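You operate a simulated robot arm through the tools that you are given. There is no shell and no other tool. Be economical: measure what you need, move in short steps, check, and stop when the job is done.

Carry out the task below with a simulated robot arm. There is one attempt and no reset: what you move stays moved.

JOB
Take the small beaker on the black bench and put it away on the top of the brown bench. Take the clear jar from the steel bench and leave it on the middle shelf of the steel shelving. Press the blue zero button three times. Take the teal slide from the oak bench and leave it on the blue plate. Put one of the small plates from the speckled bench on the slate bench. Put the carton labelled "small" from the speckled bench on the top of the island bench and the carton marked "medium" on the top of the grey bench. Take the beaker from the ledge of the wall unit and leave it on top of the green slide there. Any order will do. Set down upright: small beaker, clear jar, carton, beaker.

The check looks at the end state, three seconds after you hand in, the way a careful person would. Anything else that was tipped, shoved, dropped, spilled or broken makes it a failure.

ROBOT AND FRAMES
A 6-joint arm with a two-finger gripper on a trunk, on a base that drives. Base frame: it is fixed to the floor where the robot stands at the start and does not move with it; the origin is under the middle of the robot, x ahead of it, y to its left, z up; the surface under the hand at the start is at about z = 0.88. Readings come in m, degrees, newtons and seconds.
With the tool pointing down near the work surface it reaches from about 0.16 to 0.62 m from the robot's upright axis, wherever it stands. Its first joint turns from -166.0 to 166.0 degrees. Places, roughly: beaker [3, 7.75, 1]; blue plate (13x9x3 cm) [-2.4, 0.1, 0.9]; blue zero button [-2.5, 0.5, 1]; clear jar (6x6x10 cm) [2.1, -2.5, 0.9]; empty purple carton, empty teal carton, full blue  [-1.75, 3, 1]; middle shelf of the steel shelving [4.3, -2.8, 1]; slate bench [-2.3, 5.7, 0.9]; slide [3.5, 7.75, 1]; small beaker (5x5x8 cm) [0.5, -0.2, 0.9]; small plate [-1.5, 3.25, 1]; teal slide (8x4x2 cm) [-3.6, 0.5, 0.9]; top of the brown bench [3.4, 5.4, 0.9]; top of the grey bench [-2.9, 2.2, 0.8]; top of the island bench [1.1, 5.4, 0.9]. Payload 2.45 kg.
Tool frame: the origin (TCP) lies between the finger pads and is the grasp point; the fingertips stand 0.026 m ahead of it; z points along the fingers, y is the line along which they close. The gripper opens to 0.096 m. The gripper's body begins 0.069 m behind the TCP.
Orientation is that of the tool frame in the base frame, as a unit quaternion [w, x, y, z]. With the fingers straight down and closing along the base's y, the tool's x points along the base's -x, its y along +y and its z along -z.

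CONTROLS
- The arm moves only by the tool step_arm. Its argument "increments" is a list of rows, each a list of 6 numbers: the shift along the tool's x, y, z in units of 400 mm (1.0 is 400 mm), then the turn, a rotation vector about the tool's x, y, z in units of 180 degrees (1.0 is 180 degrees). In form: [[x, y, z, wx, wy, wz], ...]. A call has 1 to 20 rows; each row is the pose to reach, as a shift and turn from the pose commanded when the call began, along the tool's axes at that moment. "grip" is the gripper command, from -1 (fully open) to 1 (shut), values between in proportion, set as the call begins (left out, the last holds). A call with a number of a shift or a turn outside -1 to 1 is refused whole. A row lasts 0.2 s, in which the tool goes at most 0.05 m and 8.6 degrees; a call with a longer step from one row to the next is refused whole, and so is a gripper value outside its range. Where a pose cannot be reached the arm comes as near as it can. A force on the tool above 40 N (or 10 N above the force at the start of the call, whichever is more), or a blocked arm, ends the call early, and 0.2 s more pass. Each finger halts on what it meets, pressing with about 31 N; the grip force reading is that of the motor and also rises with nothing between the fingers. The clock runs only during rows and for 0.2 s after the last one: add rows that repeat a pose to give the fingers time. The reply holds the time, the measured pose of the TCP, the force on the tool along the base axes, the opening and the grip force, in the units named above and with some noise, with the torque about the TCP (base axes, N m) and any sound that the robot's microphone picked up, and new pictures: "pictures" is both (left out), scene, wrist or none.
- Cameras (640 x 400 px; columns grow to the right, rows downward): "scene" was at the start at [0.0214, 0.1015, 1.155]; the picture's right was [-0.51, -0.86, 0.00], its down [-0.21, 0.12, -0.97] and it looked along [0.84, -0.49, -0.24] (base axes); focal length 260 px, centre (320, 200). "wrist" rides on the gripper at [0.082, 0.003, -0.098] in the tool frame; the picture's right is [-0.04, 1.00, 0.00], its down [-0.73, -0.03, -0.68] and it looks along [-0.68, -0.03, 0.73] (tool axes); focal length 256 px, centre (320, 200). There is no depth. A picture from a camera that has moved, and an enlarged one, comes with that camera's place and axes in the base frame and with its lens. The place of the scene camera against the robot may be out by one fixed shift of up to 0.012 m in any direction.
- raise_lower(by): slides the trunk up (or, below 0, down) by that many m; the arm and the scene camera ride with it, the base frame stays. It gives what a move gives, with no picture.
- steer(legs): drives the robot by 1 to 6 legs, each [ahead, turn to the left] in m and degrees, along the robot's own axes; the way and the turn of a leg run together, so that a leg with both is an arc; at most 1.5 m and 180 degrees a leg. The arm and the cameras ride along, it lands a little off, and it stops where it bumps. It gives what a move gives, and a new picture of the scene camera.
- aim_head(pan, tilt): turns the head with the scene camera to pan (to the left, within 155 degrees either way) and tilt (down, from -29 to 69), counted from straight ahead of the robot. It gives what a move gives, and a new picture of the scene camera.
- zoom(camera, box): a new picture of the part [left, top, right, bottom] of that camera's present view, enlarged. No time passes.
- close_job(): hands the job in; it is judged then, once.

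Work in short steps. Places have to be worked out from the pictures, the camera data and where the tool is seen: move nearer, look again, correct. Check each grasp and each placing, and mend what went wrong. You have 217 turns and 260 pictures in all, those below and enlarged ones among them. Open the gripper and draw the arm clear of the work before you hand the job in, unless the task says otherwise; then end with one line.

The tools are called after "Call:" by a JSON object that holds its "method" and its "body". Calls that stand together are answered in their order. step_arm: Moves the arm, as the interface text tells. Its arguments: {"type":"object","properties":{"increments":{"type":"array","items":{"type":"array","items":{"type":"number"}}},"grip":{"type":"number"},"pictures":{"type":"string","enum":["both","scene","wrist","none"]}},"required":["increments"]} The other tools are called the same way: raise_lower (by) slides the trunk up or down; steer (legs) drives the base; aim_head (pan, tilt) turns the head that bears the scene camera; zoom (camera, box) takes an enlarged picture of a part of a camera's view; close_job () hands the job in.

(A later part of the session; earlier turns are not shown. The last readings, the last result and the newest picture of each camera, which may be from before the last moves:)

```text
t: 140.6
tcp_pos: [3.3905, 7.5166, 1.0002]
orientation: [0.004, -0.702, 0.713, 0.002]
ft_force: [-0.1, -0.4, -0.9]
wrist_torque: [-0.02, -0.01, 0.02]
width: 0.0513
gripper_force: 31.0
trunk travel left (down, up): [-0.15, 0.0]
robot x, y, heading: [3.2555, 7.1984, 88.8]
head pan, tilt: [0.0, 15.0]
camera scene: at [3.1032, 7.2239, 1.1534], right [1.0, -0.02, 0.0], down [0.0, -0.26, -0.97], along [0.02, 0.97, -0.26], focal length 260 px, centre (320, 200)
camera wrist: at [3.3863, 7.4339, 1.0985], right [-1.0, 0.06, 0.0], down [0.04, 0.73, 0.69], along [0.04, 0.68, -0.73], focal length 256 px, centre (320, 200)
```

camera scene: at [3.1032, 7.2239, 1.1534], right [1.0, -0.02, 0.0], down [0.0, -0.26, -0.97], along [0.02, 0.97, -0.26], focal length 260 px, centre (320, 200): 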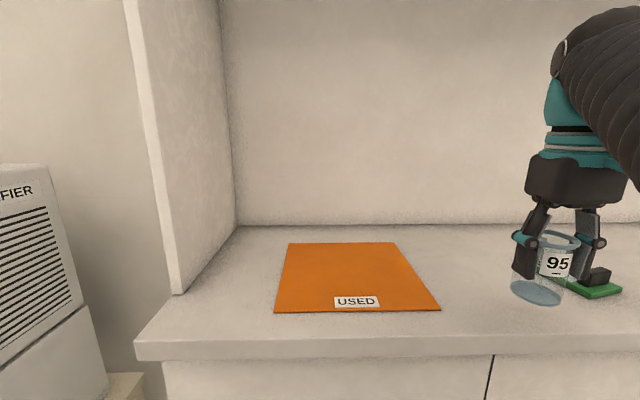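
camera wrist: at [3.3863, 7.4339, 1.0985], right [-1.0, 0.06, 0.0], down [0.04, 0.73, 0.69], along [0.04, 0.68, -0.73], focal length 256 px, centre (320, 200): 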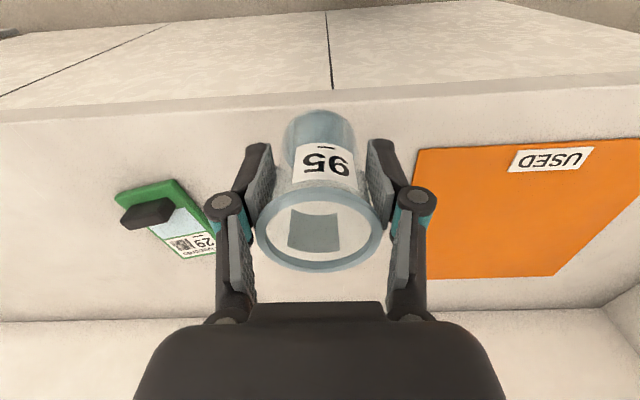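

I'll zoom on the slide in the wrist view to get its corners precisely.

Call:
{"method": "zoom", "body": {"camera": "wrist", "box": [95, 160, 255, 270]}}

```text
3.64 times, centred on (175, 215) of wrist
camera zoom: at [3.3863, 7.4339, 1.0985], right [-1.0, 0.06, 0.0], down [0.04, 0.73, 0.69], along [0.04, 0.68, -0.73], focal length 931 px, centre (847, 146)
```

zoom: 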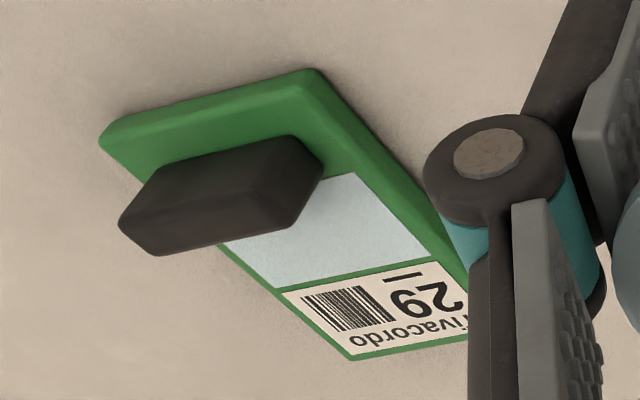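

The slide's centreline runs from (3.575, 7.593) toward (3.55, 7.70). The flat part behind the handle centres at about (3.559, 7.663). I'll go forward first, then right, so I never pass over the handle.

Call:
{"method": "step_arm", "body": {"increments": [[-0.1, 0, 0, 0, 0, 0], [-0.2, 0, 0, 0, 0, 0], [-0.3, 0, 0, 0, 0, 0], [-0.3695, 0, 0, 0, 0, 0], [-0.3695, -0.1, 0, 0, 0, 0], [-0.3695, -0.2, 0, 0, 0, 0], [-0.3695, -0.3, 0, 0, 0, 0], [-0.3695, -0.4157, 0, 0, 0, 0], [-0.3695, -0.4157, 0, 0, 0, 0]]}}

```text
t: 142.6
tcp_pos: [3.5552, 7.656, 0.9809]
orientation: [0.005, -0.702, 0.713, 0.002]
ft_force: [0.3, -0.5, -1.7]
wrist_torque: [0.01, 0.01, 0.02]
width: 0.0513
gripper_force: 31.5
out of reach, approached as far as the arm can: row 6, 7, 8, 9
trunk travel left (down, up): [-0.15, 0.0]
robot x, y, heading: [3.26, 7.1992, 89.2]
head pan, tilt: [0.0, 15.0]
camera scene: at [3.1033, 7.224, 1.1534], right [1.0, -0.02, 0.0], down [0.0, -0.26, -0.97], along [0.02, 0.97, -0.26], focal length 260 px, centre (320, 200)
camera wrist: at [3.55, 7.5724, 1.0782], right [-1.0, 0.06, 0.0], down [0.04, 0.73, 0.69], along [0.04, 0.69, -0.73], focal length 256 px, centre (320, 200)
```

scene: 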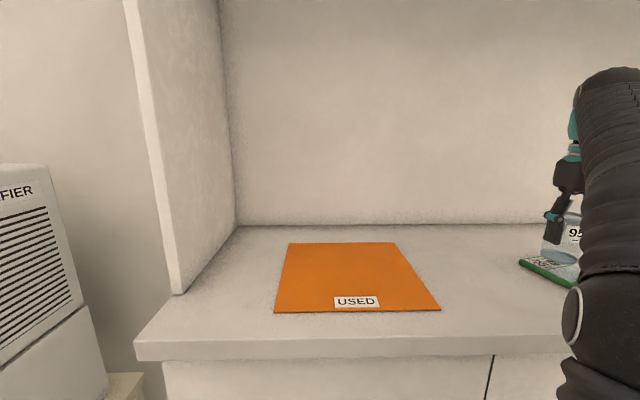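
wrist: 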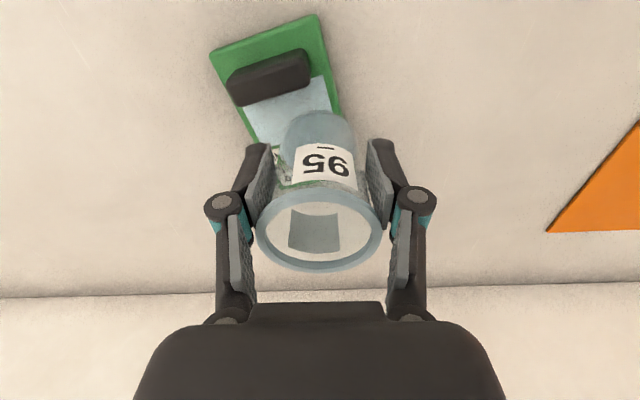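

From this closer view the flat part centres at about (3.566, 7.672). I'll shift 11 mm right and 16 mm forward, and lower to just above the slide.

Call:
{"method": "step_arm", "body": {"increments": [[-0.02, -0.014, 0.02, 0, 0, 0], [-0.04, -0.028, 0.045, 0, 0, 0], [-0.04, -0.028, 0.045, 0, 0, 0]], "pictures": "wrist"}}

```text
t: 143.4
tcp_pos: [3.5673, 7.6706, 0.9625]
orientation: [0.004, -0.701, 0.713, 0.002]
ft_force: [-0.4, 0.0, -1.3]
wrist_torque: [-0.01, -0.01, 0.02]
width: 0.0513
gripper_force: 30.7
trunk travel left (down, up): [-0.15, 0.0]
robot x, y, heading: [3.2586, 7.1972, 89.0]
head pan, tilt: [0.0, 15.0]
camera wrist: at [3.5623, 7.5884, 1.0608], right [-1.0, 0.06, 0.0], down [0.04, 0.73, 0.68], along [0.04, 0.68, -0.73], focal length 256 px, centre (320, 200)
```

wrist: 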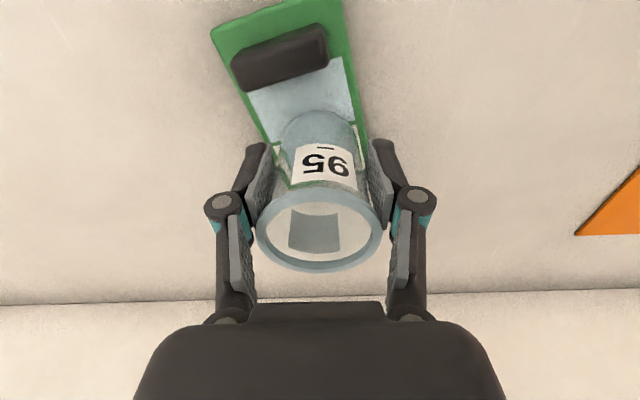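

It's centred on the slide. Lowering in small steps.

Call:
{"method": "step_arm", "body": {"increments": [[0, 0, 0.01, 0, 0, 0], [0, 0, 0.016, 0, 0, 0], [0, 0, 0.016, 0, 0, 0]], "pictures": "none"}}

```text
t: 144.2
tcp_pos: [3.5666, 7.672, 0.9584]
orientation: [0.003, -0.702, 0.712, 0.001]
ft_force: [0.1, -0.3, -1.0]
wrist_torque: [-0.02, 0.0, -0.01]
width: 0.0514
gripper_force: 31.3
trunk travel left (down, up): [-0.15, 0.0]
robot x, y, heading: [3.2601, 7.1941, 89.0]
head pan, tilt: [0.0, 15.0]
```

Call:
{"method": "step_arm", "body": {"increments": [[0, 0, 0.006, 0, 0, 0], [0, 0, 0.012, 0, 0, 0], [0, 0, 0.012, 0, 0, 0]], "pictures": "none"}}

Call:
{"method": "step_arm", "body": {"increments": [[0, 0, 0.004, 0, 0, 0], [0, 0, 0.008, 0, 0, 0], [0, 0, 0.008, 0, 0, 0]], "pictures": "wrist"}}

```text
t: 145.0
tcp_pos: [3.5663, 7.6706, 0.9543]
orientation: [0.005, -0.702, 0.713, 0.002]
ft_force: [0.6, 3.2, 13.5]
wrist_torque: [0.31, -0.06, -0.04]
width: 0.0512
gripper_force: 30.3
trunk travel left (down, up): [-0.15, 0.0]
robot x, y, heading: [3.2599, 7.1952, 89.0]
head pan, tilt: [0.0, 15.0]
```

```text
t: 145.8
tcp_pos: [3.5666, 7.6693, 0.9514]
orientation: [0.004, -0.701, 0.713, 0.002]
ft_force: [-1.7, -1.4, 23.5]
wrist_torque: [0.07, 0.11, -0.08]
width: 0.0512
gripper_force: 31.3
trunk travel left (down, up): [-0.15, 0.0]
robot x, y, heading: [3.2587, 7.1982, 88.8]
head pan, tilt: [0.0, 15.0]
camera wrist: at [3.5618, 7.587, 1.0488], right [-1.0, 0.06, 0.0], down [0.04, 0.73, 0.69], along [0.04, 0.68, -0.73], focal length 256 px, centre (320, 200)
```

wrist: 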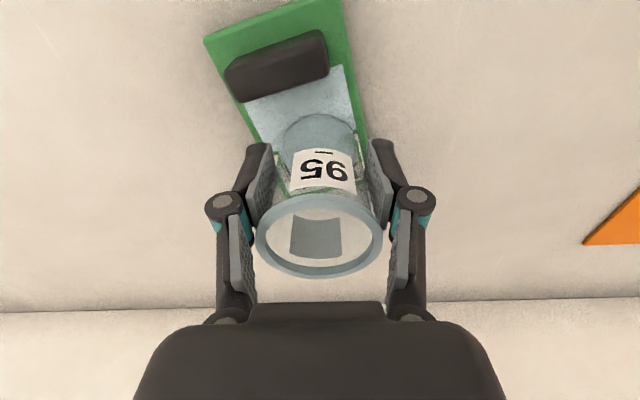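

Firm contact. Releasing, then lifting away.

Call:
{"method": "step_arm", "body": {"increments": [[0, 0, -0.004, 0, 0, 0], [0, 0, -0.004, 0, 0, 0]], "grip": -0.5, "pictures": "none"}}

Call:
{"method": "step_arm", "body": {"increments": [[0, 0, -0.03, 0, 0, 0], [0, 0, -0.06, 0, 0, 0], [0.1, 0, -0.1, 0, 0, 0], [0.2, 0, -0.12, 0, 0, 0], [0.3, 0, -0.12, 0, 0, 0], [0.35, 0.1, -0.12, 0, 0, 0], [0.35, 0.2, -0.12, 0, 0, 0]]}}

```text
t: 146.4
tcp_pos: [3.5676, 7.6704, 0.9511]
orientation: [0.002, -0.701, 0.713, 0.001]
ft_force: [-0.1, -1.0, -0.1]
wrist_torque: [0.0, 0.02, 0.03]
width: 0.0721
gripper_force: 0.1
trunk travel left (down, up): [-0.15, 0.0]
robot x, y, heading: [3.2587, 7.2008, 88.9]
head pan, tilt: [0.0, 15.0]
```

```text
t: 148.0
tcp_pos: [3.4851, 7.5303, 0.9975]
orientation: [0.003, -0.701, 0.713, 0.002]
ft_force: [0.5, -0.2, -0.6]
wrist_torque: [-0.03, 0.07, 0.01]
width: 0.0721
gripper_force: 0.0
out of reach, approached as far as the arm can: row 2, 3
trunk travel left (down, up): [-0.15, 0.0]
robot x, y, heading: [3.2565, 7.1977, 88.9]
head pan, tilt: [0.0, 15.0]
camera scene: at [3.1036, 7.2241, 1.1534], right [1.0, -0.02, 0.0], down [0.0, -0.26, -0.97], along [0.02, 0.97, -0.26], focal length 260 px, centre (320, 200)
camera wrist: at [3.4809, 7.4492, 1.0948], right [-1.0, 0.06, 0.0], down [0.04, 0.73, 0.68], along [0.04, 0.68, -0.73], focal length 256 px, centre (320, 200)
```

scene: 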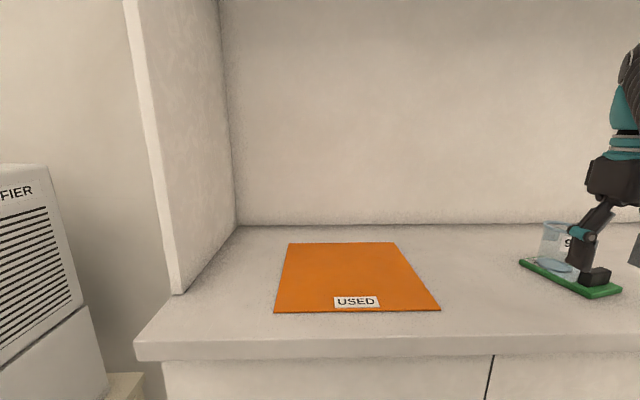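
wrist: 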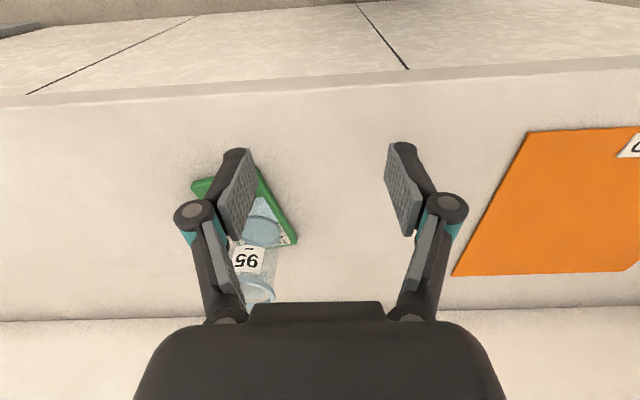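

The beaker is upright on the slide. I'll tuck the arm and drive back down the aisle toward the speckled bench.

Call:
{"method": "step_arm", "body": {"increments": [[0.05, 0.11, 0, 0, 0, 0], [0.1, 0.22, 0, 0, 0, 0], [0.1, 0.33, 0, 0, 0, 0], [0.1, 0.44, 0, 0, 0, 0], [0.1, 0.52, 0, 0, 0, 0]], "grip": -1, "pictures": "none"}}

Call:
{"method": "steer", "body": {"legs": [[-0.3, 0], [0, 91], [0.63, 0], [0, 90], [1.5, 0], [1.35, 0]]}}

Call:
{"method": "aim_head", "body": {"pan": -110, "tilt": 15}}

```text
t: 149.2
tcp_pos: [3.2758, 7.4945, 0.9963]
orientation: [0.004, -0.7, 0.714, 0.002]
ft_force: [0.3, -0.1, 0.0]
wrist_torque: [0.02, 0.0, -0.02]
width: 0.096
gripper_force: 0.1
trunk travel left (down, up): [-0.15, 0.0]
robot x, y, heading: [3.2619, 7.1973, 88.8]
head pan, tilt: [0.0, 15.0]
```

```text
t: 175.6
tcp_pos: [2.671, 3.7232, 0.9981]
orientation: [0.002, 0.707, 0.707, -0.004]
ft_force: [0.3, -0.3, -0.1]
wrist_torque: [0.01, 0.04, 0.02]
width: 0.096
gripper_force: 0.1
trunk travel left (down, up): [-0.15, 0.0]
robot x, y, heading: [2.6824, 4.0177, -89.9]
head pan, tilt: [0.0, 15.0]
camera scene: at [2.8412, 3.9767, 1.1534], right [-1.0, 0.0, 0.0], down [0.0, 0.26, -0.97], along [0.0, -0.97, -0.26], focal length 260 px, centre (320, 200)
```

scene: 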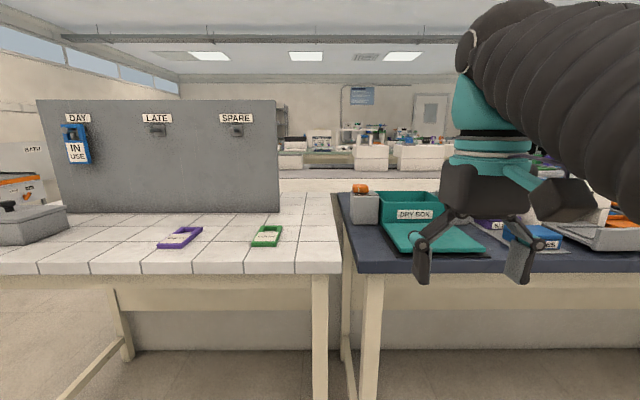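

```text
t: 177.5
tcp_pos: [2.6731, 3.7226, 0.9977]
orientation: [0.003, 0.707, 0.707, -0.004]
ft_force: [-0.2, -0.1, 0.5]
wrist_torque: [-0.02, 0.01, 0.0]
width: 0.096
gripper_force: 0.1
trunk travel left (down, up): [-0.15, 0.0]
robot x, y, heading: [2.6845, 4.0173, -89.9]
head pan, tilt: [-110.0, 15.0]
camera scene: at [2.7535, 4.1021, 1.1534], right [0.34, 0.94, 0.0], down [0.24, -0.09, -0.97], along [-0.91, 0.33, -0.26], focal length 260 px, centre (320, 200)
```

scene: 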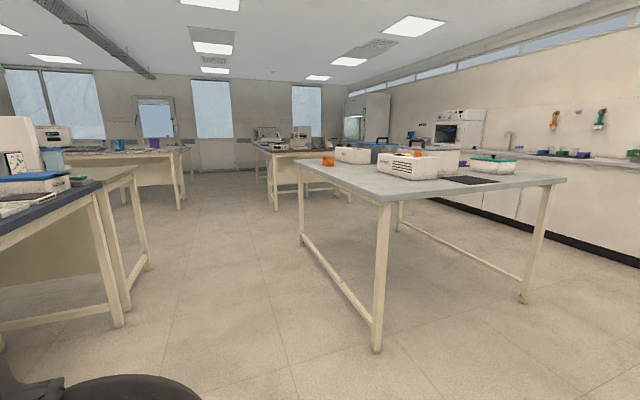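

The island bench's south-east corner is clear, so the carton can go there. Driving west to the speckled bench's east side.

Call:
{"method": "steer", "body": {"legs": [[0, -90], [1.5, 0], [1.5, 0], [0.1, 0], [0, 45]]}}

Call:
{"method": "aim_head", "body": {"pan": 0, "tilt": 20}}

```text
t: 198.8
tcp_pos: [-0.6745, 3.7486, 0.9963]
orientation: [0.0, 0.915, 0.403, -0.004]
ft_force: [0.6, -0.3, -0.2]
wrist_torque: [-0.01, -0.02, 0.0]
width: 0.0961
gripper_force: 0.0
trunk travel left (down, up): [-0.15, 0.0]
robot x, y, heading: [-0.4651, 3.9611, -132.6]
head pan, tilt: [-110.0, 15.0]
camera scene: at [-0.3524, 3.9725, 1.1534], right [0.89, 0.46, 0.0], down [0.12, -0.23, -0.97], along [-0.45, 0.86, -0.26], focal length 260 px, centre (320, 200)
```

scene: 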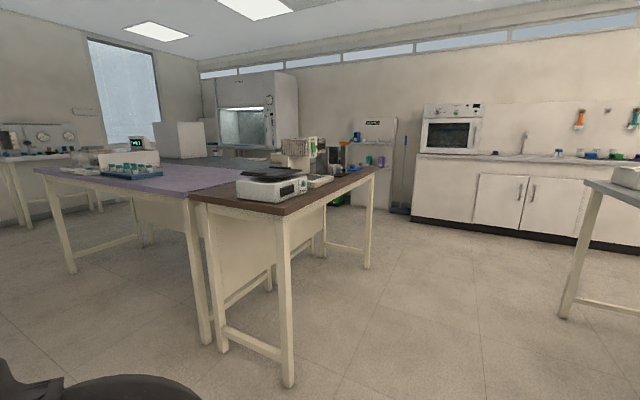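

```text
t: 200.7
tcp_pos: [-0.6744, 3.7483, 0.9979]
orientation: [0.001, 0.915, 0.404, -0.004]
ft_force: [-0.7, -0.2, -0.6]
wrist_torque: [0.01, -0.02, 0.0]
width: 0.0961
gripper_force: 0.0
trunk travel left (down, up): [-0.15, 0.0]
robot x, y, heading: [-0.4653, 3.9593, -132.3]
head pan, tilt: [0.0, 20.0]
camera scene: at [-0.372, 3.821, 1.1452], right [-0.74, 0.67, 0.0], down [0.23, 0.25, -0.94], along [-0.63, -0.69, -0.34], focal length 260 px, centre (320, 200)
```

scene: 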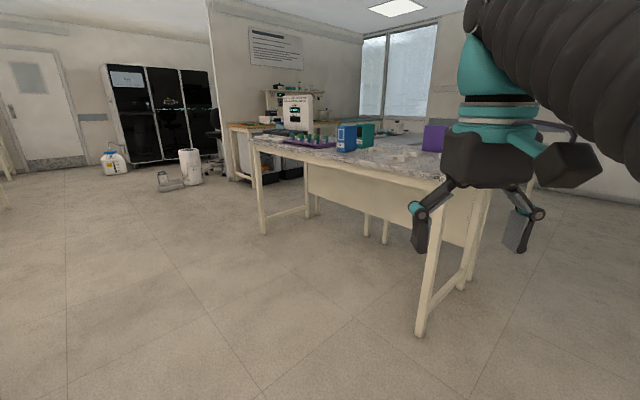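

The speckled bench's north-east corner is at about (-1.45, 3.45). I'll move in front of its east side, facing west.

Call:
{"method": "steer", "body": {"legs": [[0, 42.3], [1.0, 0], [0, -90], [0.2, 0]]}}

Call:
{"method": "aim_head", "body": {"pan": -8, "tilt": 22}}

```text
t: 212.8
tcp_pos: [-0.977, 2.9919, 0.9972]
orientation: [-0.001, 1.0, -0.01, -0.004]
ft_force: [-0.3, 0.1, 0.3]
wrist_torque: [-0.04, 0.0, -0.03]
width: 0.0959
gripper_force: 0.1
trunk travel left (down, up): [-0.15, 0.0]
robot x, y, heading: [-0.6815, 2.9733, 178.9]
head pan, tilt: [0.0, 20.0]
camera scene: at [-0.7167, 2.8086, 1.1452], right [0.02, 1.0, 0.0], down [0.34, -0.01, -0.94], along [-0.94, 0.02, -0.34], focal length 260 px, centre (320, 200)
```

scene: 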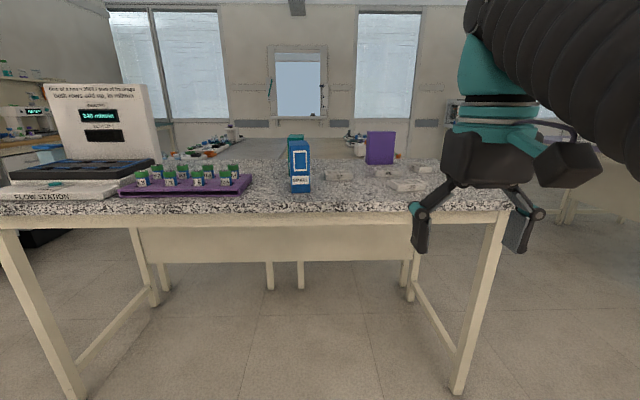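

```text
t: 213.5
tcp_pos: [-0.9768, 2.9915, 0.9974]
orientation: [0.0, 1.0, -0.01, -0.004]
ft_force: [0.1, -0.6, -0.4]
wrist_torque: [-0.01, -0.01, -0.02]
width: 0.0957
gripper_force: 0.0
trunk travel left (down, up): [-0.15, 0.0]
robot x, y, heading: [-0.6799, 2.9712, 179.2]
head pan, tilt: [-8.0, 22.0]
camera scene: at [-0.7152, 2.8214, 1.142], right [0.16, 0.99, 0.0], down [0.37, -0.06, -0.93], along [-0.92, 0.15, -0.37], focal length 260 px, centre (320, 200)
```

scene: 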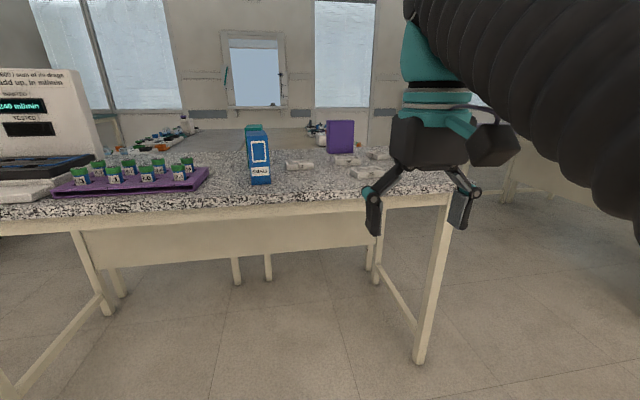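

Call:
{"method": "zoom", "body": {"camera": "scene", "box": [230, 110, 410, 210]}}

```text
3.56 times, centred on (320, 160) of scene
camera zoom: at [-0.7152, 2.8214, 1.142], right [0.16, 0.99, 0.0], down [0.37, -0.06, -0.93], along [-0.92, 0.15, -0.37], focal length 926 px, centre (320, 342)
```

zoom: 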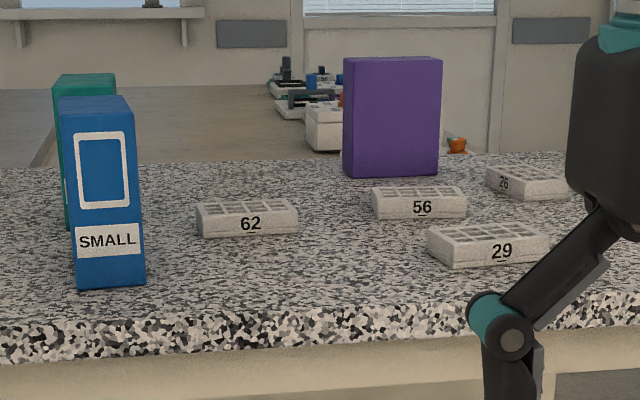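

Blue is the "SMALL" carton, roughly 6.4 cm wide and 16 cm tall, front face near (-1.535, 2.764). It's too tall to straddle from straight above, so I'll tilt the tool forward. First I'll line up the robot with it.

Call:
{"method": "steer", "body": {"legs": [[0, 90], [0.2, 0], [0, -90], [0.33, 0]]}}

Call:
{"method": "aim_head", "body": {"pan": -12, "tilt": 28}}

Call:
{"method": "step_arm", "body": {"increments": [[0, 0, 0, 0, 0, 0]], "pictures": "wrist"}}

```text
t: 224.6
tcp_pos: [-1.3107, 2.799, 0.9975]
orientation: [0.0, 1.0, -0.014, -0.004]
ft_force: [0.3, -0.9, -0.7]
wrist_torque: [-0.01, -0.03, 0.01]
width: 0.0963
gripper_force: 0.1
trunk travel left (down, up): [-0.15, 0.0]
robot x, y, heading: [-1.0147, 2.7814, 178.4]
head pan, tilt: [-8.0, 22.0]
camera scene: at [-1.0501, 2.6276, 1.142], right [0.17, 0.99, 0.0], down [0.37, -0.06, -0.93], along [-0.91, 0.16, -0.37], focal length 260 px, centre (320, 200)
```

scene: 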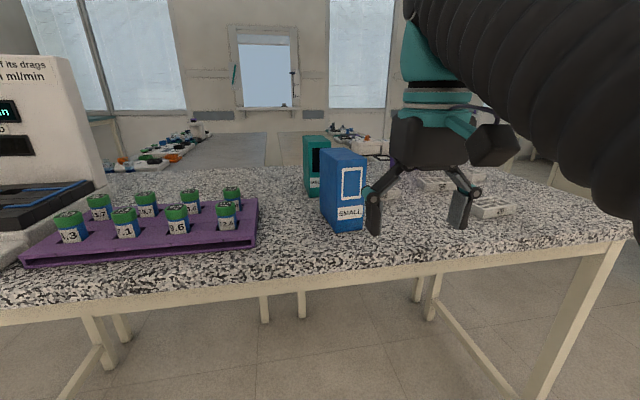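

```text
t: 225.2
tcp_pos: [-1.3116, 2.8, 0.9969]
orientation: [-0.001, 1.0, -0.015, -0.005]
ft_force: [0.0, -0.4, 0.9]
wrist_torque: [0.0, 0.01, -0.03]
width: 0.096
gripper_force: 0.0
trunk travel left (down, up): [-0.15, 0.0]
robot x, y, heading: [-1.0197, 2.7772, 178.2]
head pan, tilt: [-12.0, 28.0]
camera scene: at [-1.0472, 2.6335, 1.1324], right [0.24, 0.97, 0.0], down [0.46, -0.11, -0.88], along [-0.86, 0.21, -0.47], focal length 260 px, centre (320, 200)
```

scene: 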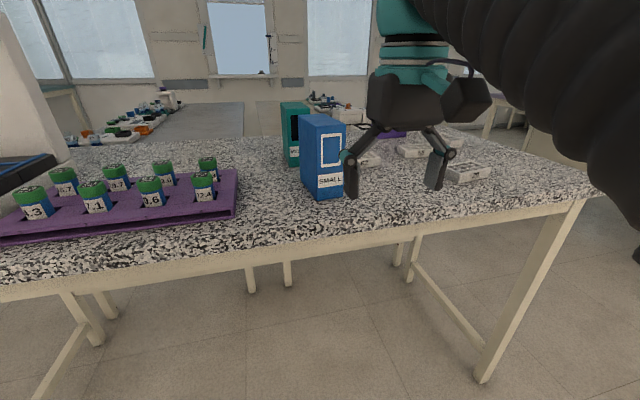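

```text
t: 225.7
tcp_pos: [-1.3118, 2.7993, 0.9972]
orientation: [-0.001, 1.0, -0.014, -0.004]
ft_force: [-0.1, 0.1, 0.5]
wrist_torque: [-0.01, -0.03, 0.02]
width: 0.096
gripper_force: 0.0
trunk travel left (down, up): [-0.15, 0.0]
robot x, y, heading: [-1.0167, 2.7821, 178.4]
head pan, tilt: [-12.0, 28.0]
camera wrist: at [-1.2287, 2.7934, 1.0948], right [-0.07, -1.0, 0.0], down [-0.73, 0.05, 0.68], along [-0.68, 0.05, -0.73], focal length 256 px, centre (320, 200)
```

wrist: 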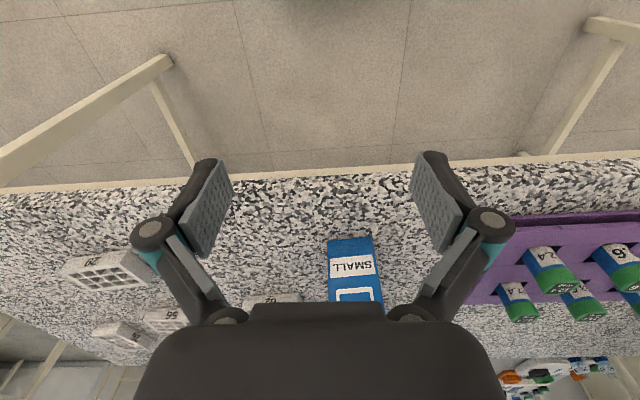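

Call:
{"method": "zoom", "body": {"camera": "scene", "box": [255, 90, 375, 210]}}

```text
3.33 times, centred on (315, 150) of scene
camera zoom: at [-1.0472, 2.6335, 1.1323], right [0.24, 0.97, 0.0], down [0.46, -0.11, -0.88], along [-0.86, 0.21, -0.47], focal length 868 px, centre (337, 367)
```

zoom: 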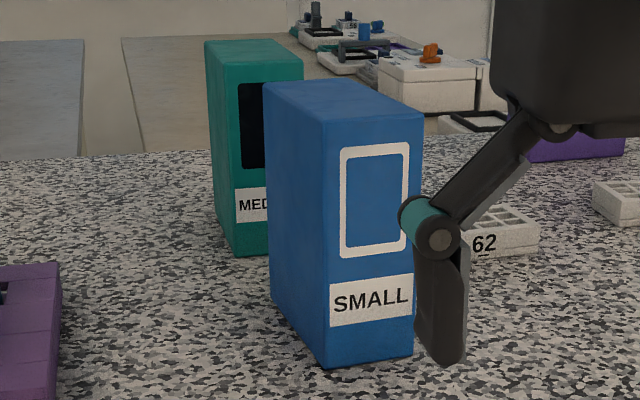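

Teal is "MEDIUM". Blue is centred near (-1.562, 2.761), about 5.7 cm wide, 11 cm deep and 15 cm tall, yawed ~6.5°. I'll yaw the tool 8°, then pitch it 45° forward in front of the carton.

Call:
{"method": "step_arm", "body": {"increments": [[-0.09, 0, 0, 0, 0, -0.022], [-0.175, 0, 0, 0, 0, -0.0444], [-0.175, 0, 0, 0, 0, -0.0444]], "grip": -1, "pictures": "none"}}

Call:
{"method": "step_arm", "body": {"increments": [[-0.01, 0.01, -0.003, 0, -0.0417, 0], [-0.02, 0.02, -0.006, 0, -0.0833, 0], [-0.03, 0.03, -0.01, 0, -0.125, 0], [-0.04, 0.04, -0.013, 0, -0.1667, 0], [-0.045, 0.05, -0.016, 0, -0.2083, 0], [-0.045, 0.055, -0.02, 0, -0.25, 0], [-0.045, 0.055, -0.02, 0, -0.25, 0]]}}

```text
t: 226.4
tcp_pos: [-1.3832, 2.8024, 0.9961]
orientation: [-0.001, 0.999, 0.055, -0.004]
ft_force: [-0.9, -1.0, -0.1]
wrist_torque: [0.01, 0.01, -0.04]
width: 0.0961
gripper_force: 0.2
trunk travel left (down, up): [-0.15, 0.0]
robot x, y, heading: [-1.0146, 2.7808, 178.5]
head pan, tilt: [-12.0, 28.0]
```

```text
t: 228.1
tcp_pos: [-1.3961, 2.7769, 1.0061]
orientation: [0.02, 0.921, 0.051, -0.386]
ft_force: [-0.1, -0.1, -0.2]
wrist_torque: [-0.06, 0.0, 0.0]
width: 0.0959
gripper_force: 0.1
trunk travel left (down, up): [-0.15, 0.0]
robot x, y, heading: [-1.0152, 2.7803, 178.4]
head pan, tilt: [-12.0, 28.0]
camera scene: at [-1.0472, 2.6335, 1.1323], right [0.24, 0.97, 0.0], down [0.46, -0.11, -0.88], along [-0.86, 0.21, -0.47], focal length 260 px, centre (320, 200)
camera wrist: at [-1.2693, 2.7882, 1.0163], right [0.08, -1.0, 0.03], down [-0.03, 0.02, 1.0], along [-1.0, -0.08, -0.03], focal length 256 px, centre (320, 200)
```

scene: 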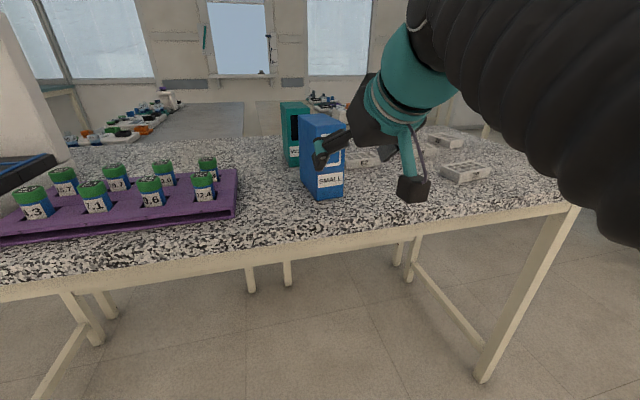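
wrist: 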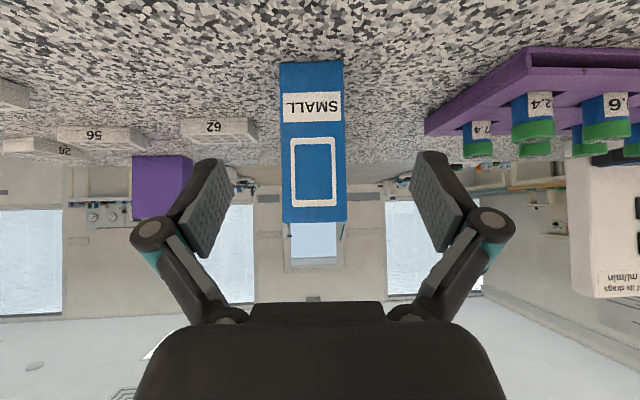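

The carton is ~10 mm toward +y of my line. I'll correct that and slide forward horizontally so the fingers straddle it.

Call:
{"method": "step_arm", "body": {"increments": [[0, -0.025, 0, 0, 0, 0], [-0.07, -0.025, 0.07, 0, 0, 0], [-0.14, -0.025, 0.14, 0, 0, 0], [-0.21, -0.025, 0.21, 0, 0, 0], [-0.281, -0.025, 0.281, 0, 0, 0], [-0.281, -0.025, 0.281, 0, 0, 0]]}}

```text
t: 229.4
tcp_pos: [-1.5559, 2.7717, 1.0062]
orientation: [0.02, 0.921, 0.051, -0.386]
ft_force: [0.0, 0.2, -0.5]
wrist_torque: [-0.01, -0.02, -0.02]
width: 0.0961
gripper_force: 0.0
trunk travel left (down, up): [-0.15, 0.0]
robot x, y, heading: [-1.0145, 2.779, 178.6]
head pan, tilt: [-12.0, 28.0]
camera scene: at [-1.0472, 2.6335, 1.1323], right [0.24, 0.97, 0.0], down [0.46, -0.11, -0.88], along [-0.86, 0.21, -0.47], focal length 260 px, centre (320, 200)
camera wrist: at [-1.4299, 2.7816, 1.0175], right [0.08, -1.0, 0.03], down [-0.03, 0.02, 1.0], along [-1.0, -0.08, -0.03], focal length 256 px, centre (320, 200)
```

scene: 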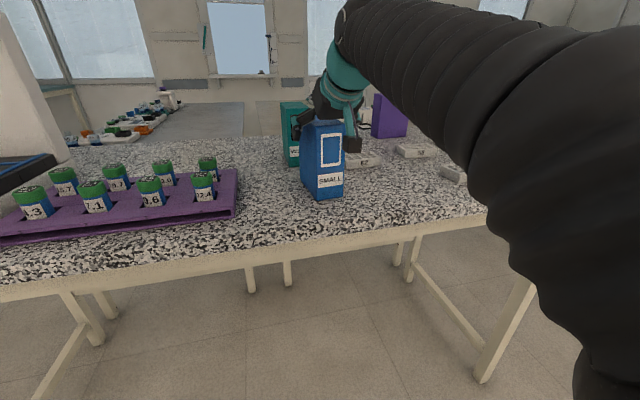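
wrist: 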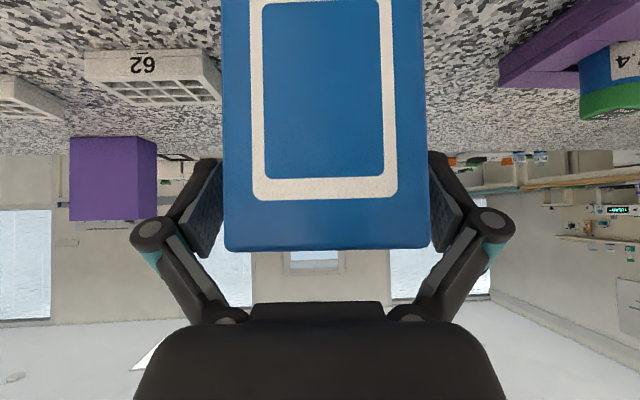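

Nicely centred. Closing, then lifting straight up a little.

Call:
{"method": "step_arm", "body": {"increments": [[0, 0, 0, 0, 0, 0], [0, 0, 0, 0, 0, 0], [0, 0, 0, 0, 0, 0]], "grip": 1, "pictures": "none"}}

Call:
{"method": "step_arm", "body": {"increments": [[-0.02, 0, -0.02, 0, 0, 0], [-0.045, 0, -0.045, 0, 0, 0], [-0.07, 0, -0.07, 0, 0, 0], [-0.09, 0, -0.09, 0, 0, 0], [-0.09, 0, -0.09, 0, 0, 0]]}}

```text
t: 230.2
tcp_pos: [-1.5567, 2.7711, 1.0083]
orientation: [0.02, 0.92, 0.052, -0.387]
ft_force: [-0.4, -3.6, 15.1]
wrist_torque: [0.11, -0.93, -0.18]
width: 0.0607
gripper_force: 30.5
trunk travel left (down, up): [-0.15, 0.0]
robot x, y, heading: [-1.0144, 2.7769, 178.3]
head pan, tilt: [-12.0, 28.0]
```

```text
t: 231.4
tcp_pos: [-1.5558, 2.7693, 1.0576]
orientation: [0.019, 0.921, 0.052, -0.386]
ft_force: [-0.3, -0.4, -3.8]
wrist_torque: [0.01, -0.03, -0.01]
width: 0.0602
gripper_force: 30.9
trunk travel left (down, up): [-0.15, 0.0]
robot x, y, heading: [-1.0116, 2.782, 178.8]
head pan, tilt: [-12.0, 28.0]
camera scene: at [-1.0474, 2.6335, 1.1323], right [0.24, 0.97, 0.0], down [0.46, -0.11, -0.88], along [-0.86, 0.21, -0.47], focal length 260 px, centre (320, 200)
camera wrist: at [-1.4284, 2.7809, 1.0682], right [0.08, -1.0, 0.03], down [-0.03, 0.02, 1.0], along [-1.0, -0.08, -0.03], focal length 256 px, centre (320, 200)
```

scene: 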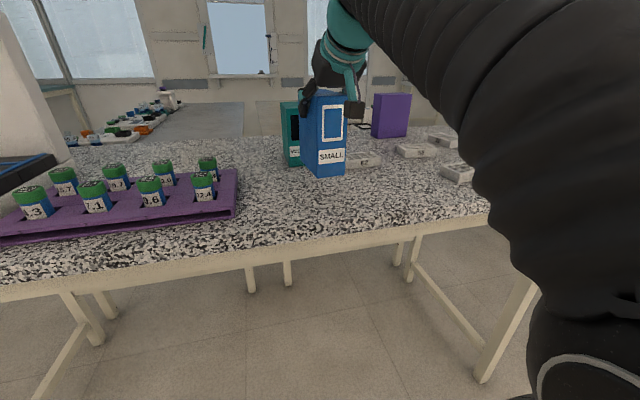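
wrist: 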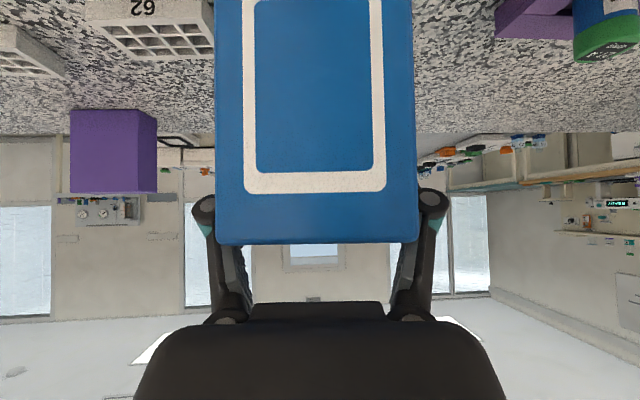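

Lifted cleanly and upright. Retracting it toward the body, backing off and driving to the island's south side.

Call:
{"method": "step_arm", "body": {"increments": [[0.07, 0, -0.07, 0, 0, 0], [0.14, 0, -0.14, 0, 0, 0], [0.21, 0, -0.21, 0, 0, 0], [0.28, 0, -0.28, 0, 0, 0], [0.33, 0, -0.33, 0, 0, 0]], "pictures": "none"}}

Call:
{"method": "steer", "body": {"legs": [[-0.45, 0], [0, -88.5], [1.22, 0], [0, -90], [1.5, 0], [0.72, 0]]}}

Call:
{"method": "steer", "body": {"legs": [[0, 90]]}}

```text
t: 232.7
tcp_pos: [-1.3694, 2.7907, 1.0551]
orientation: [0.021, 0.921, 0.052, -0.385]
ft_force: [-1.2, 0.1, -3.4]
wrist_torque: [-0.02, -0.05, 0.02]
width: 0.0598
gripper_force: 30.4
trunk travel left (down, up): [-0.15, 0.0]
robot x, y, heading: [-1.0136, 2.7737, 178.4]
head pan, tilt: [-12.0, 28.0]
```

```text
t: 259.3
tcp_pos: [2.0028, 3.9661, 1.0564]
orientation: [0.386, -0.06, 0.92, 0.023]
ft_force: [1.4, 0.2, -3.1]
wrist_torque: [0.0, 0.06, 0.01]
width: 0.0595
gripper_force: 31.2
trunk travel left (down, up): [-0.15, 0.0]
robot x, y, heading: [1.6505, 3.9641, -0.6]
head pan, tilt: [-12.0, 28.0]
camera scene: at [1.6794, 4.0982, 1.1323], right [-0.22, -0.98, 0.0], down [-0.46, 0.1, -0.88], along [0.86, -0.19, -0.47], focal length 260 px, centre (320, 200)
```

scene: 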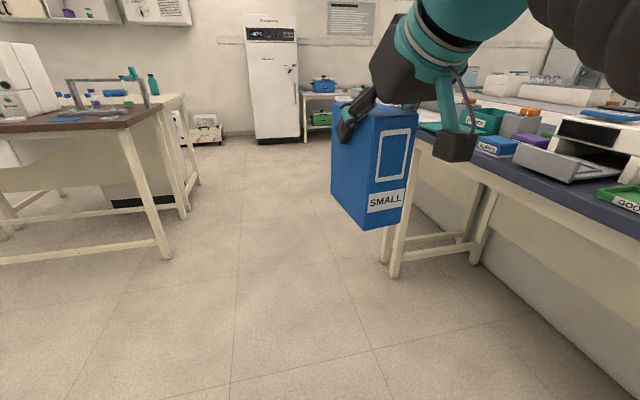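

```text
t: 263.5
tcp_pos: [1.6479, 4.322, 1.0568]
orientation: [-0.254, 0.696, -0.605, -0.29]
ft_force: [0.9, 0.3, -3.2]
wrist_torque: [0.01, -0.01, 0.01]
width: 0.0596
gripper_force: 31.0
trunk travel left (down, up): [-0.15, 0.0]
robot x, y, heading: [1.6445, 3.9683, 90.0]
head pan, tilt: [-12.0, 28.0]
camera scene: at [1.5101, 3.9894, 1.1323], right [0.98, -0.21, 0.0], down [-0.1, -0.46, -0.88], along [0.18, 0.86, -0.47], focal length 260 px, centre (320, 200)
```

scene: 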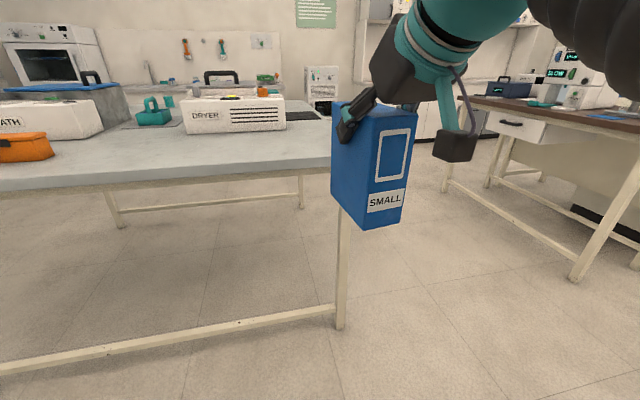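

The island edge is at y≈4.63, the dryer box starts at y≈5.08, and the area near (1.62, 4.82) is free. Driving forward, then extending over it.

Call:
{"method": "steer", "body": {"legs": [[0.29, 0]]}}

Call:
{"method": "step_arm", "body": {"increments": [[-0.07, 0, 0.07, 0, 0, 0], [-0.14, 0, 0.14, 0, 0, 0], [-0.21, 0, 0.21, 0, 0, 0], [-0.28, 0, 0.28, 0, 0, 0], [-0.36, 0, 0.36, 0, 0, 0], [-0.36, 0, 0.36, 0, 0, 0]]}}

```text
t: 265.5
tcp_pos: [1.6504, 4.6186, 1.0565]
orientation: [-0.256, 0.695, -0.607, -0.29]
ft_force: [0.2, -0.3, -2.5]
wrist_torque: [-0.02, -0.03, 0.0]
width: 0.0596
gripper_force: 30.9
trunk travel left (down, up): [-0.15, 0.0]
robot x, y, heading: [1.647, 4.2655, 89.8]
head pan, tilt: [-12.0, 28.0]
camera scene: at [1.5111, 4.2846, 1.1323], right [0.98, -0.21, 0.0], down [-0.1, -0.46, -0.88], along [0.19, 0.86, -0.47], focal length 260 px, centre (320, 200)
```

scene: 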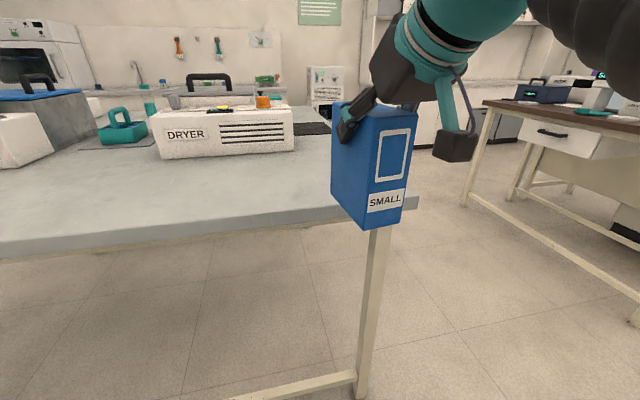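

```text
t: 266.9
tcp_pos: [1.621, 4.8202, 1.0562]
orientation: [-0.255, 0.695, -0.606, -0.29]
ft_force: [-0.1, -0.1, -2.6]
wrist_torque: [-0.03, -0.03, 0.02]
width: 0.0596
gripper_force: 31.1
trunk travel left (down, up): [-0.15, 0.0]
robot x, y, heading: [1.6506, 4.2586, 89.7]
head pan, tilt: [-12.0, 28.0]
camera scene: at [1.5111, 4.2847, 1.1323], right [0.98, -0.21, 0.0], down [-0.1, -0.46, -0.88], along [0.19, 0.86, -0.47], focal length 260 px, centre (320, 200)
camera wrist: at [1.6348, 4.6929, 1.0678], right [-0.99, -0.11, 0.03], down [0.02, 0.03, 1.0], along [-0.11, 0.99, -0.03], focal length 256 px, centre (320, 200)
```

scene: 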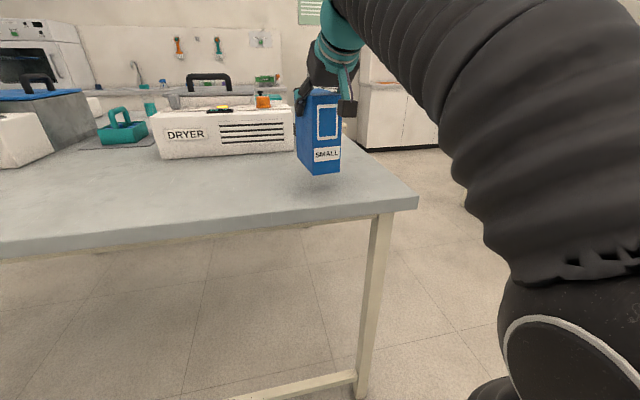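
wrist: 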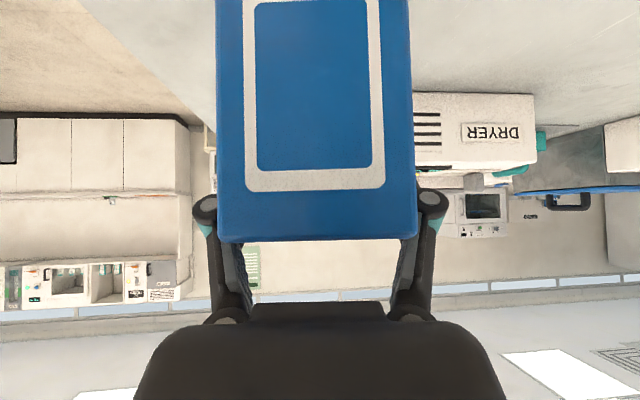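

Over the free spot. Lowering 40 mm, then finer.

Call:
{"method": "step_arm", "body": {"increments": [[0.025, 0, 0.025, 0, 0, 0], [0.05, 0, 0.05, 0, 0, 0], [0.072, 0, 0.072, 0, 0, 0], [0.078, 0, 0.078, 0, 0, 0], [0.078, 0, 0.078, 0, 0, 0]], "pictures": "none"}}

Call:
{"method": "step_arm", "body": {"increments": [[0.003, 0, 0.003, 0, 0, 0], [0.006, 0, 0.006, 0, 0, 0], [0.006, 0, 0.006, 0, 0, 0]], "pictures": "none"}}

```text
t: 268.1
tcp_pos: [1.6221, 4.8196, 1.0123]
orientation: [-0.254, 0.696, -0.606, -0.29]
ft_force: [0.9, -0.1, -3.3]
wrist_torque: [0.0, 0.0, 0.01]
width: 0.0595
gripper_force: 31.0
trunk travel left (down, up): [-0.15, 0.0]
robot x, y, heading: [1.6516, 4.262, 89.6]
head pan, tilt: [-12.0, 28.0]
```

```text
t: 268.9
tcp_pos: [1.6226, 4.8204, 1.0103]
orientation: [-0.255, 0.695, -0.606, -0.289]
ft_force: [-0.1, 0.3, -2.8]
wrist_torque: [-0.05, -0.01, -0.02]
width: 0.0597
gripper_force: 31.1
trunk travel left (down, up): [-0.15, 0.0]
robot x, y, heading: [1.6475, 4.2644, 89.4]
head pan, tilt: [-12.0, 28.0]
```

No contact yet, so I'll continue down a few millimetres.

Call:
{"method": "step_arm", "body": {"increments": [[0.003, 0, 0.003, 0, 0, 0], [0.006, 0, 0.006, 0, 0, 0], [0.006, 0, 0.006, 0, 0, 0]], "pictures": "none"}}

Call:
{"method": "step_arm", "body": {"increments": [[0.002, 0, 0.002, 0, 0, 0], [0.004, 0, 0.004, 0, 0, 0], [0.004, 0, 0.004, 0, 0, 0]], "pictures": "wrist"}}

```text
t: 269.7
tcp_pos: [1.622, 4.8197, 1.0091]
orientation: [-0.258, 0.694, -0.605, -0.292]
ft_force: [-0.1, 9.7, 29.4]
wrist_torque: [-0.57, 0.14, 0.02]
width: 0.0598
gripper_force: 31.3
trunk travel left (down, up): [-0.15, 0.0]
robot x, y, heading: [1.6449, 4.2613, 89.8]
head pan, tilt: [-12.0, 28.0]
```

```text
t: 270.2
tcp_pos: [1.6228, 4.8196, 1.01]
orientation: [-0.258, 0.694, -0.605, -0.293]
ft_force: [1.0, -3.2, 10.8]
wrist_torque: [-1.18, 0.2, 0.12]
width: 0.0598
gripper_force: 30.9
trunk travel left (down, up): [-0.15, 0.0]
robot x, y, heading: [1.6487, 4.2622, 89.6]
head pan, tilt: [-12.0, 28.0]
stopped in row 2: the force on the tool passed its limit at 42 N (the readings are from after the stop); the commanded pose is now the measured one
camera wrist: at [1.6372, 4.6926, 1.019], right [-0.99, -0.11, 0.02], down [0.02, 0.02, 1.0], along [-0.11, 0.99, -0.02], focal length 256 px, centre (320, 200)
```

wrist: 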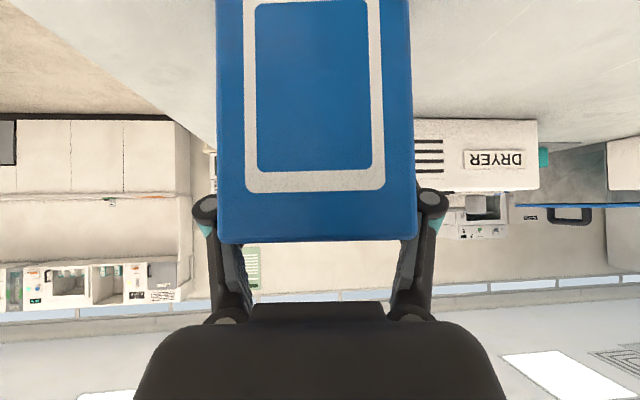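

The carton is standing on the bench. Opening, then retreating straight back.

Call:
{"method": "step_arm", "body": {"increments": [[0, 0, 0, 0, 0, 0], [0, 0, 0, 0, 0, 0], [0, 0, 0, 0, 0, 0]], "grip": -1, "pictures": "none"}}

Call:
{"method": "step_arm", "body": {"increments": [[0.07, 0, -0.07, 0, 0, 0], [0.14, 0, -0.14, 0, 0, 0], [0.21, 0, -0.21, 0, 0, 0], [0.28, 0, -0.28, 0, 0, 0], [0.34, 0, -0.34, 0, 0, 0]]}}

```text
t: 271.0
tcp_pos: [1.6238, 4.8203, 1.0092]
orientation: [-0.257, 0.694, -0.605, -0.293]
ft_force: [-0.5, -0.4, -0.1]
wrist_torque: [-0.03, 0.04, 0.0]
width: 0.0959
gripper_force: 0.0
trunk travel left (down, up): [-0.15, 0.0]
robot x, y, heading: [1.6473, 4.2639, 89.6]
head pan, tilt: [-12.0, 28.0]
```

```text
t: 272.2
tcp_pos: [1.6484, 4.6308, 1.005]
orientation: [-0.257, 0.695, -0.605, -0.292]
ft_force: [0.2, 0.7, -0.1]
wrist_torque: [-0.03, 0.04, 0.03]
width: 0.0959
gripper_force: 0.0
trunk travel left (down, up): [-0.15, 0.0]
robot x, y, heading: [1.6495, 4.2648, 89.5]
head pan, tilt: [-12.0, 28.0]
camera scene: at [1.5112, 4.285, 1.1324], right [0.98, -0.21, 0.0], down [-0.1, -0.46, -0.88], along [0.19, 0.86, -0.47], focal length 260 px, centre (320, 200)
camera wrist: at [1.6637, 4.504, 1.0155], right [-0.99, -0.11, 0.02], down [0.02, 0.03, 1.0], along [-0.11, 0.99, -0.02], focal length 256 px, centre (320, 200)
```

scene: 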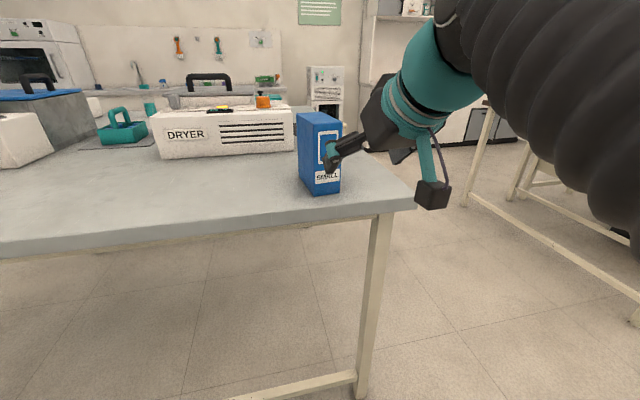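
wrist: 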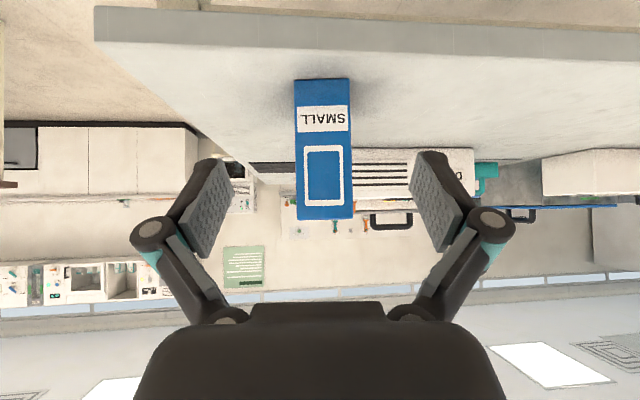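

Carton placed upright. Returning to the speckled bench for the teal "MEDIUM" carton.

Call:
{"method": "steer", "body": {"legs": [[-0.29, 0], [0, 90.5], [1.5, 0], [0.75, 0], [0, 90], [1.2, 0]]}}

Call:
{"method": "steer", "body": {"legs": [[0, -90], [0.25, 0]]}}

```text
t: 298.2
tcp_pos: [-0.6014, 2.4396, 1.0051]
orientation: [0.294, 0.602, 0.697, -0.257]
ft_force: [-0.3, 0.1, 0.1]
wrist_torque: [-0.02, 0.01, -0.02]
width: 0.0959
gripper_force: 0.0
trunk travel left (down, up): [-0.15, 0.0]
robot x, y, heading: [-0.6028, 2.8036, -89.6]
head pan, tilt: [-12.0, 28.0]
camera scene: at [-0.4635, 2.7692, 1.1323], right [-0.98, 0.2, 0.0], down [0.1, 0.46, -0.88], along [-0.18, -0.86, -0.47], focal length 260 px, centre (320, 200)
```

scene: 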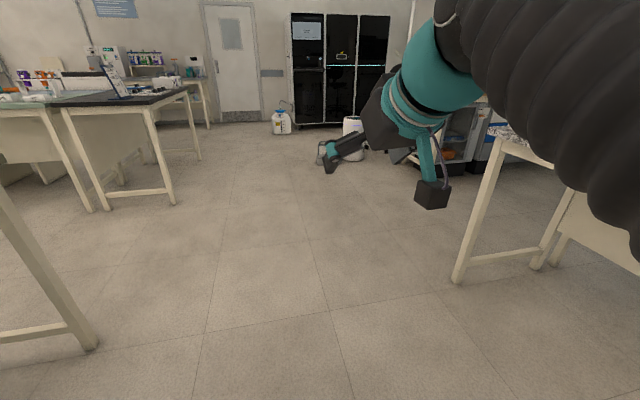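

```text
t: 303.9
tcp_pos: [-1.2237, 2.799, 1.0068]
orientation: [0.027, 0.918, 0.07, -0.389]
ft_force: [-0.9, 0.2, 0.1]
wrist_torque: [-0.03, 0.02, -0.02]
width: 0.0962
gripper_force: 0.0
trunk travel left (down, up): [-0.15, 0.0]
robot x, y, heading: [-0.8575, 2.8022, -179.6]
head pan, tilt: [-12.0, 28.0]
camera scene: at [-0.8833, 2.6563, 1.1323], right [0.2, 0.98, 0.0], down [0.46, -0.09, -0.88], along [-0.87, 0.17, -0.47], focal length 260 px, centre (320, 200)
```

scene: 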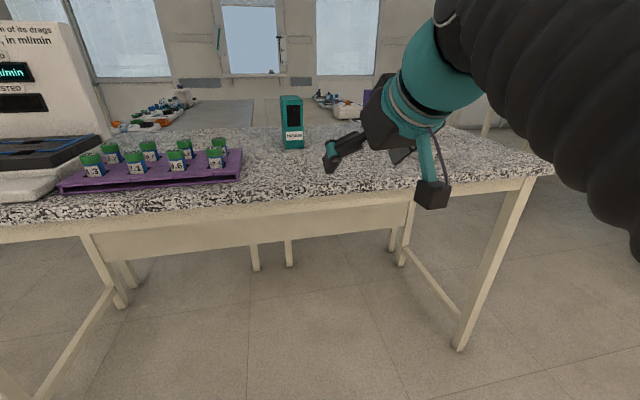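

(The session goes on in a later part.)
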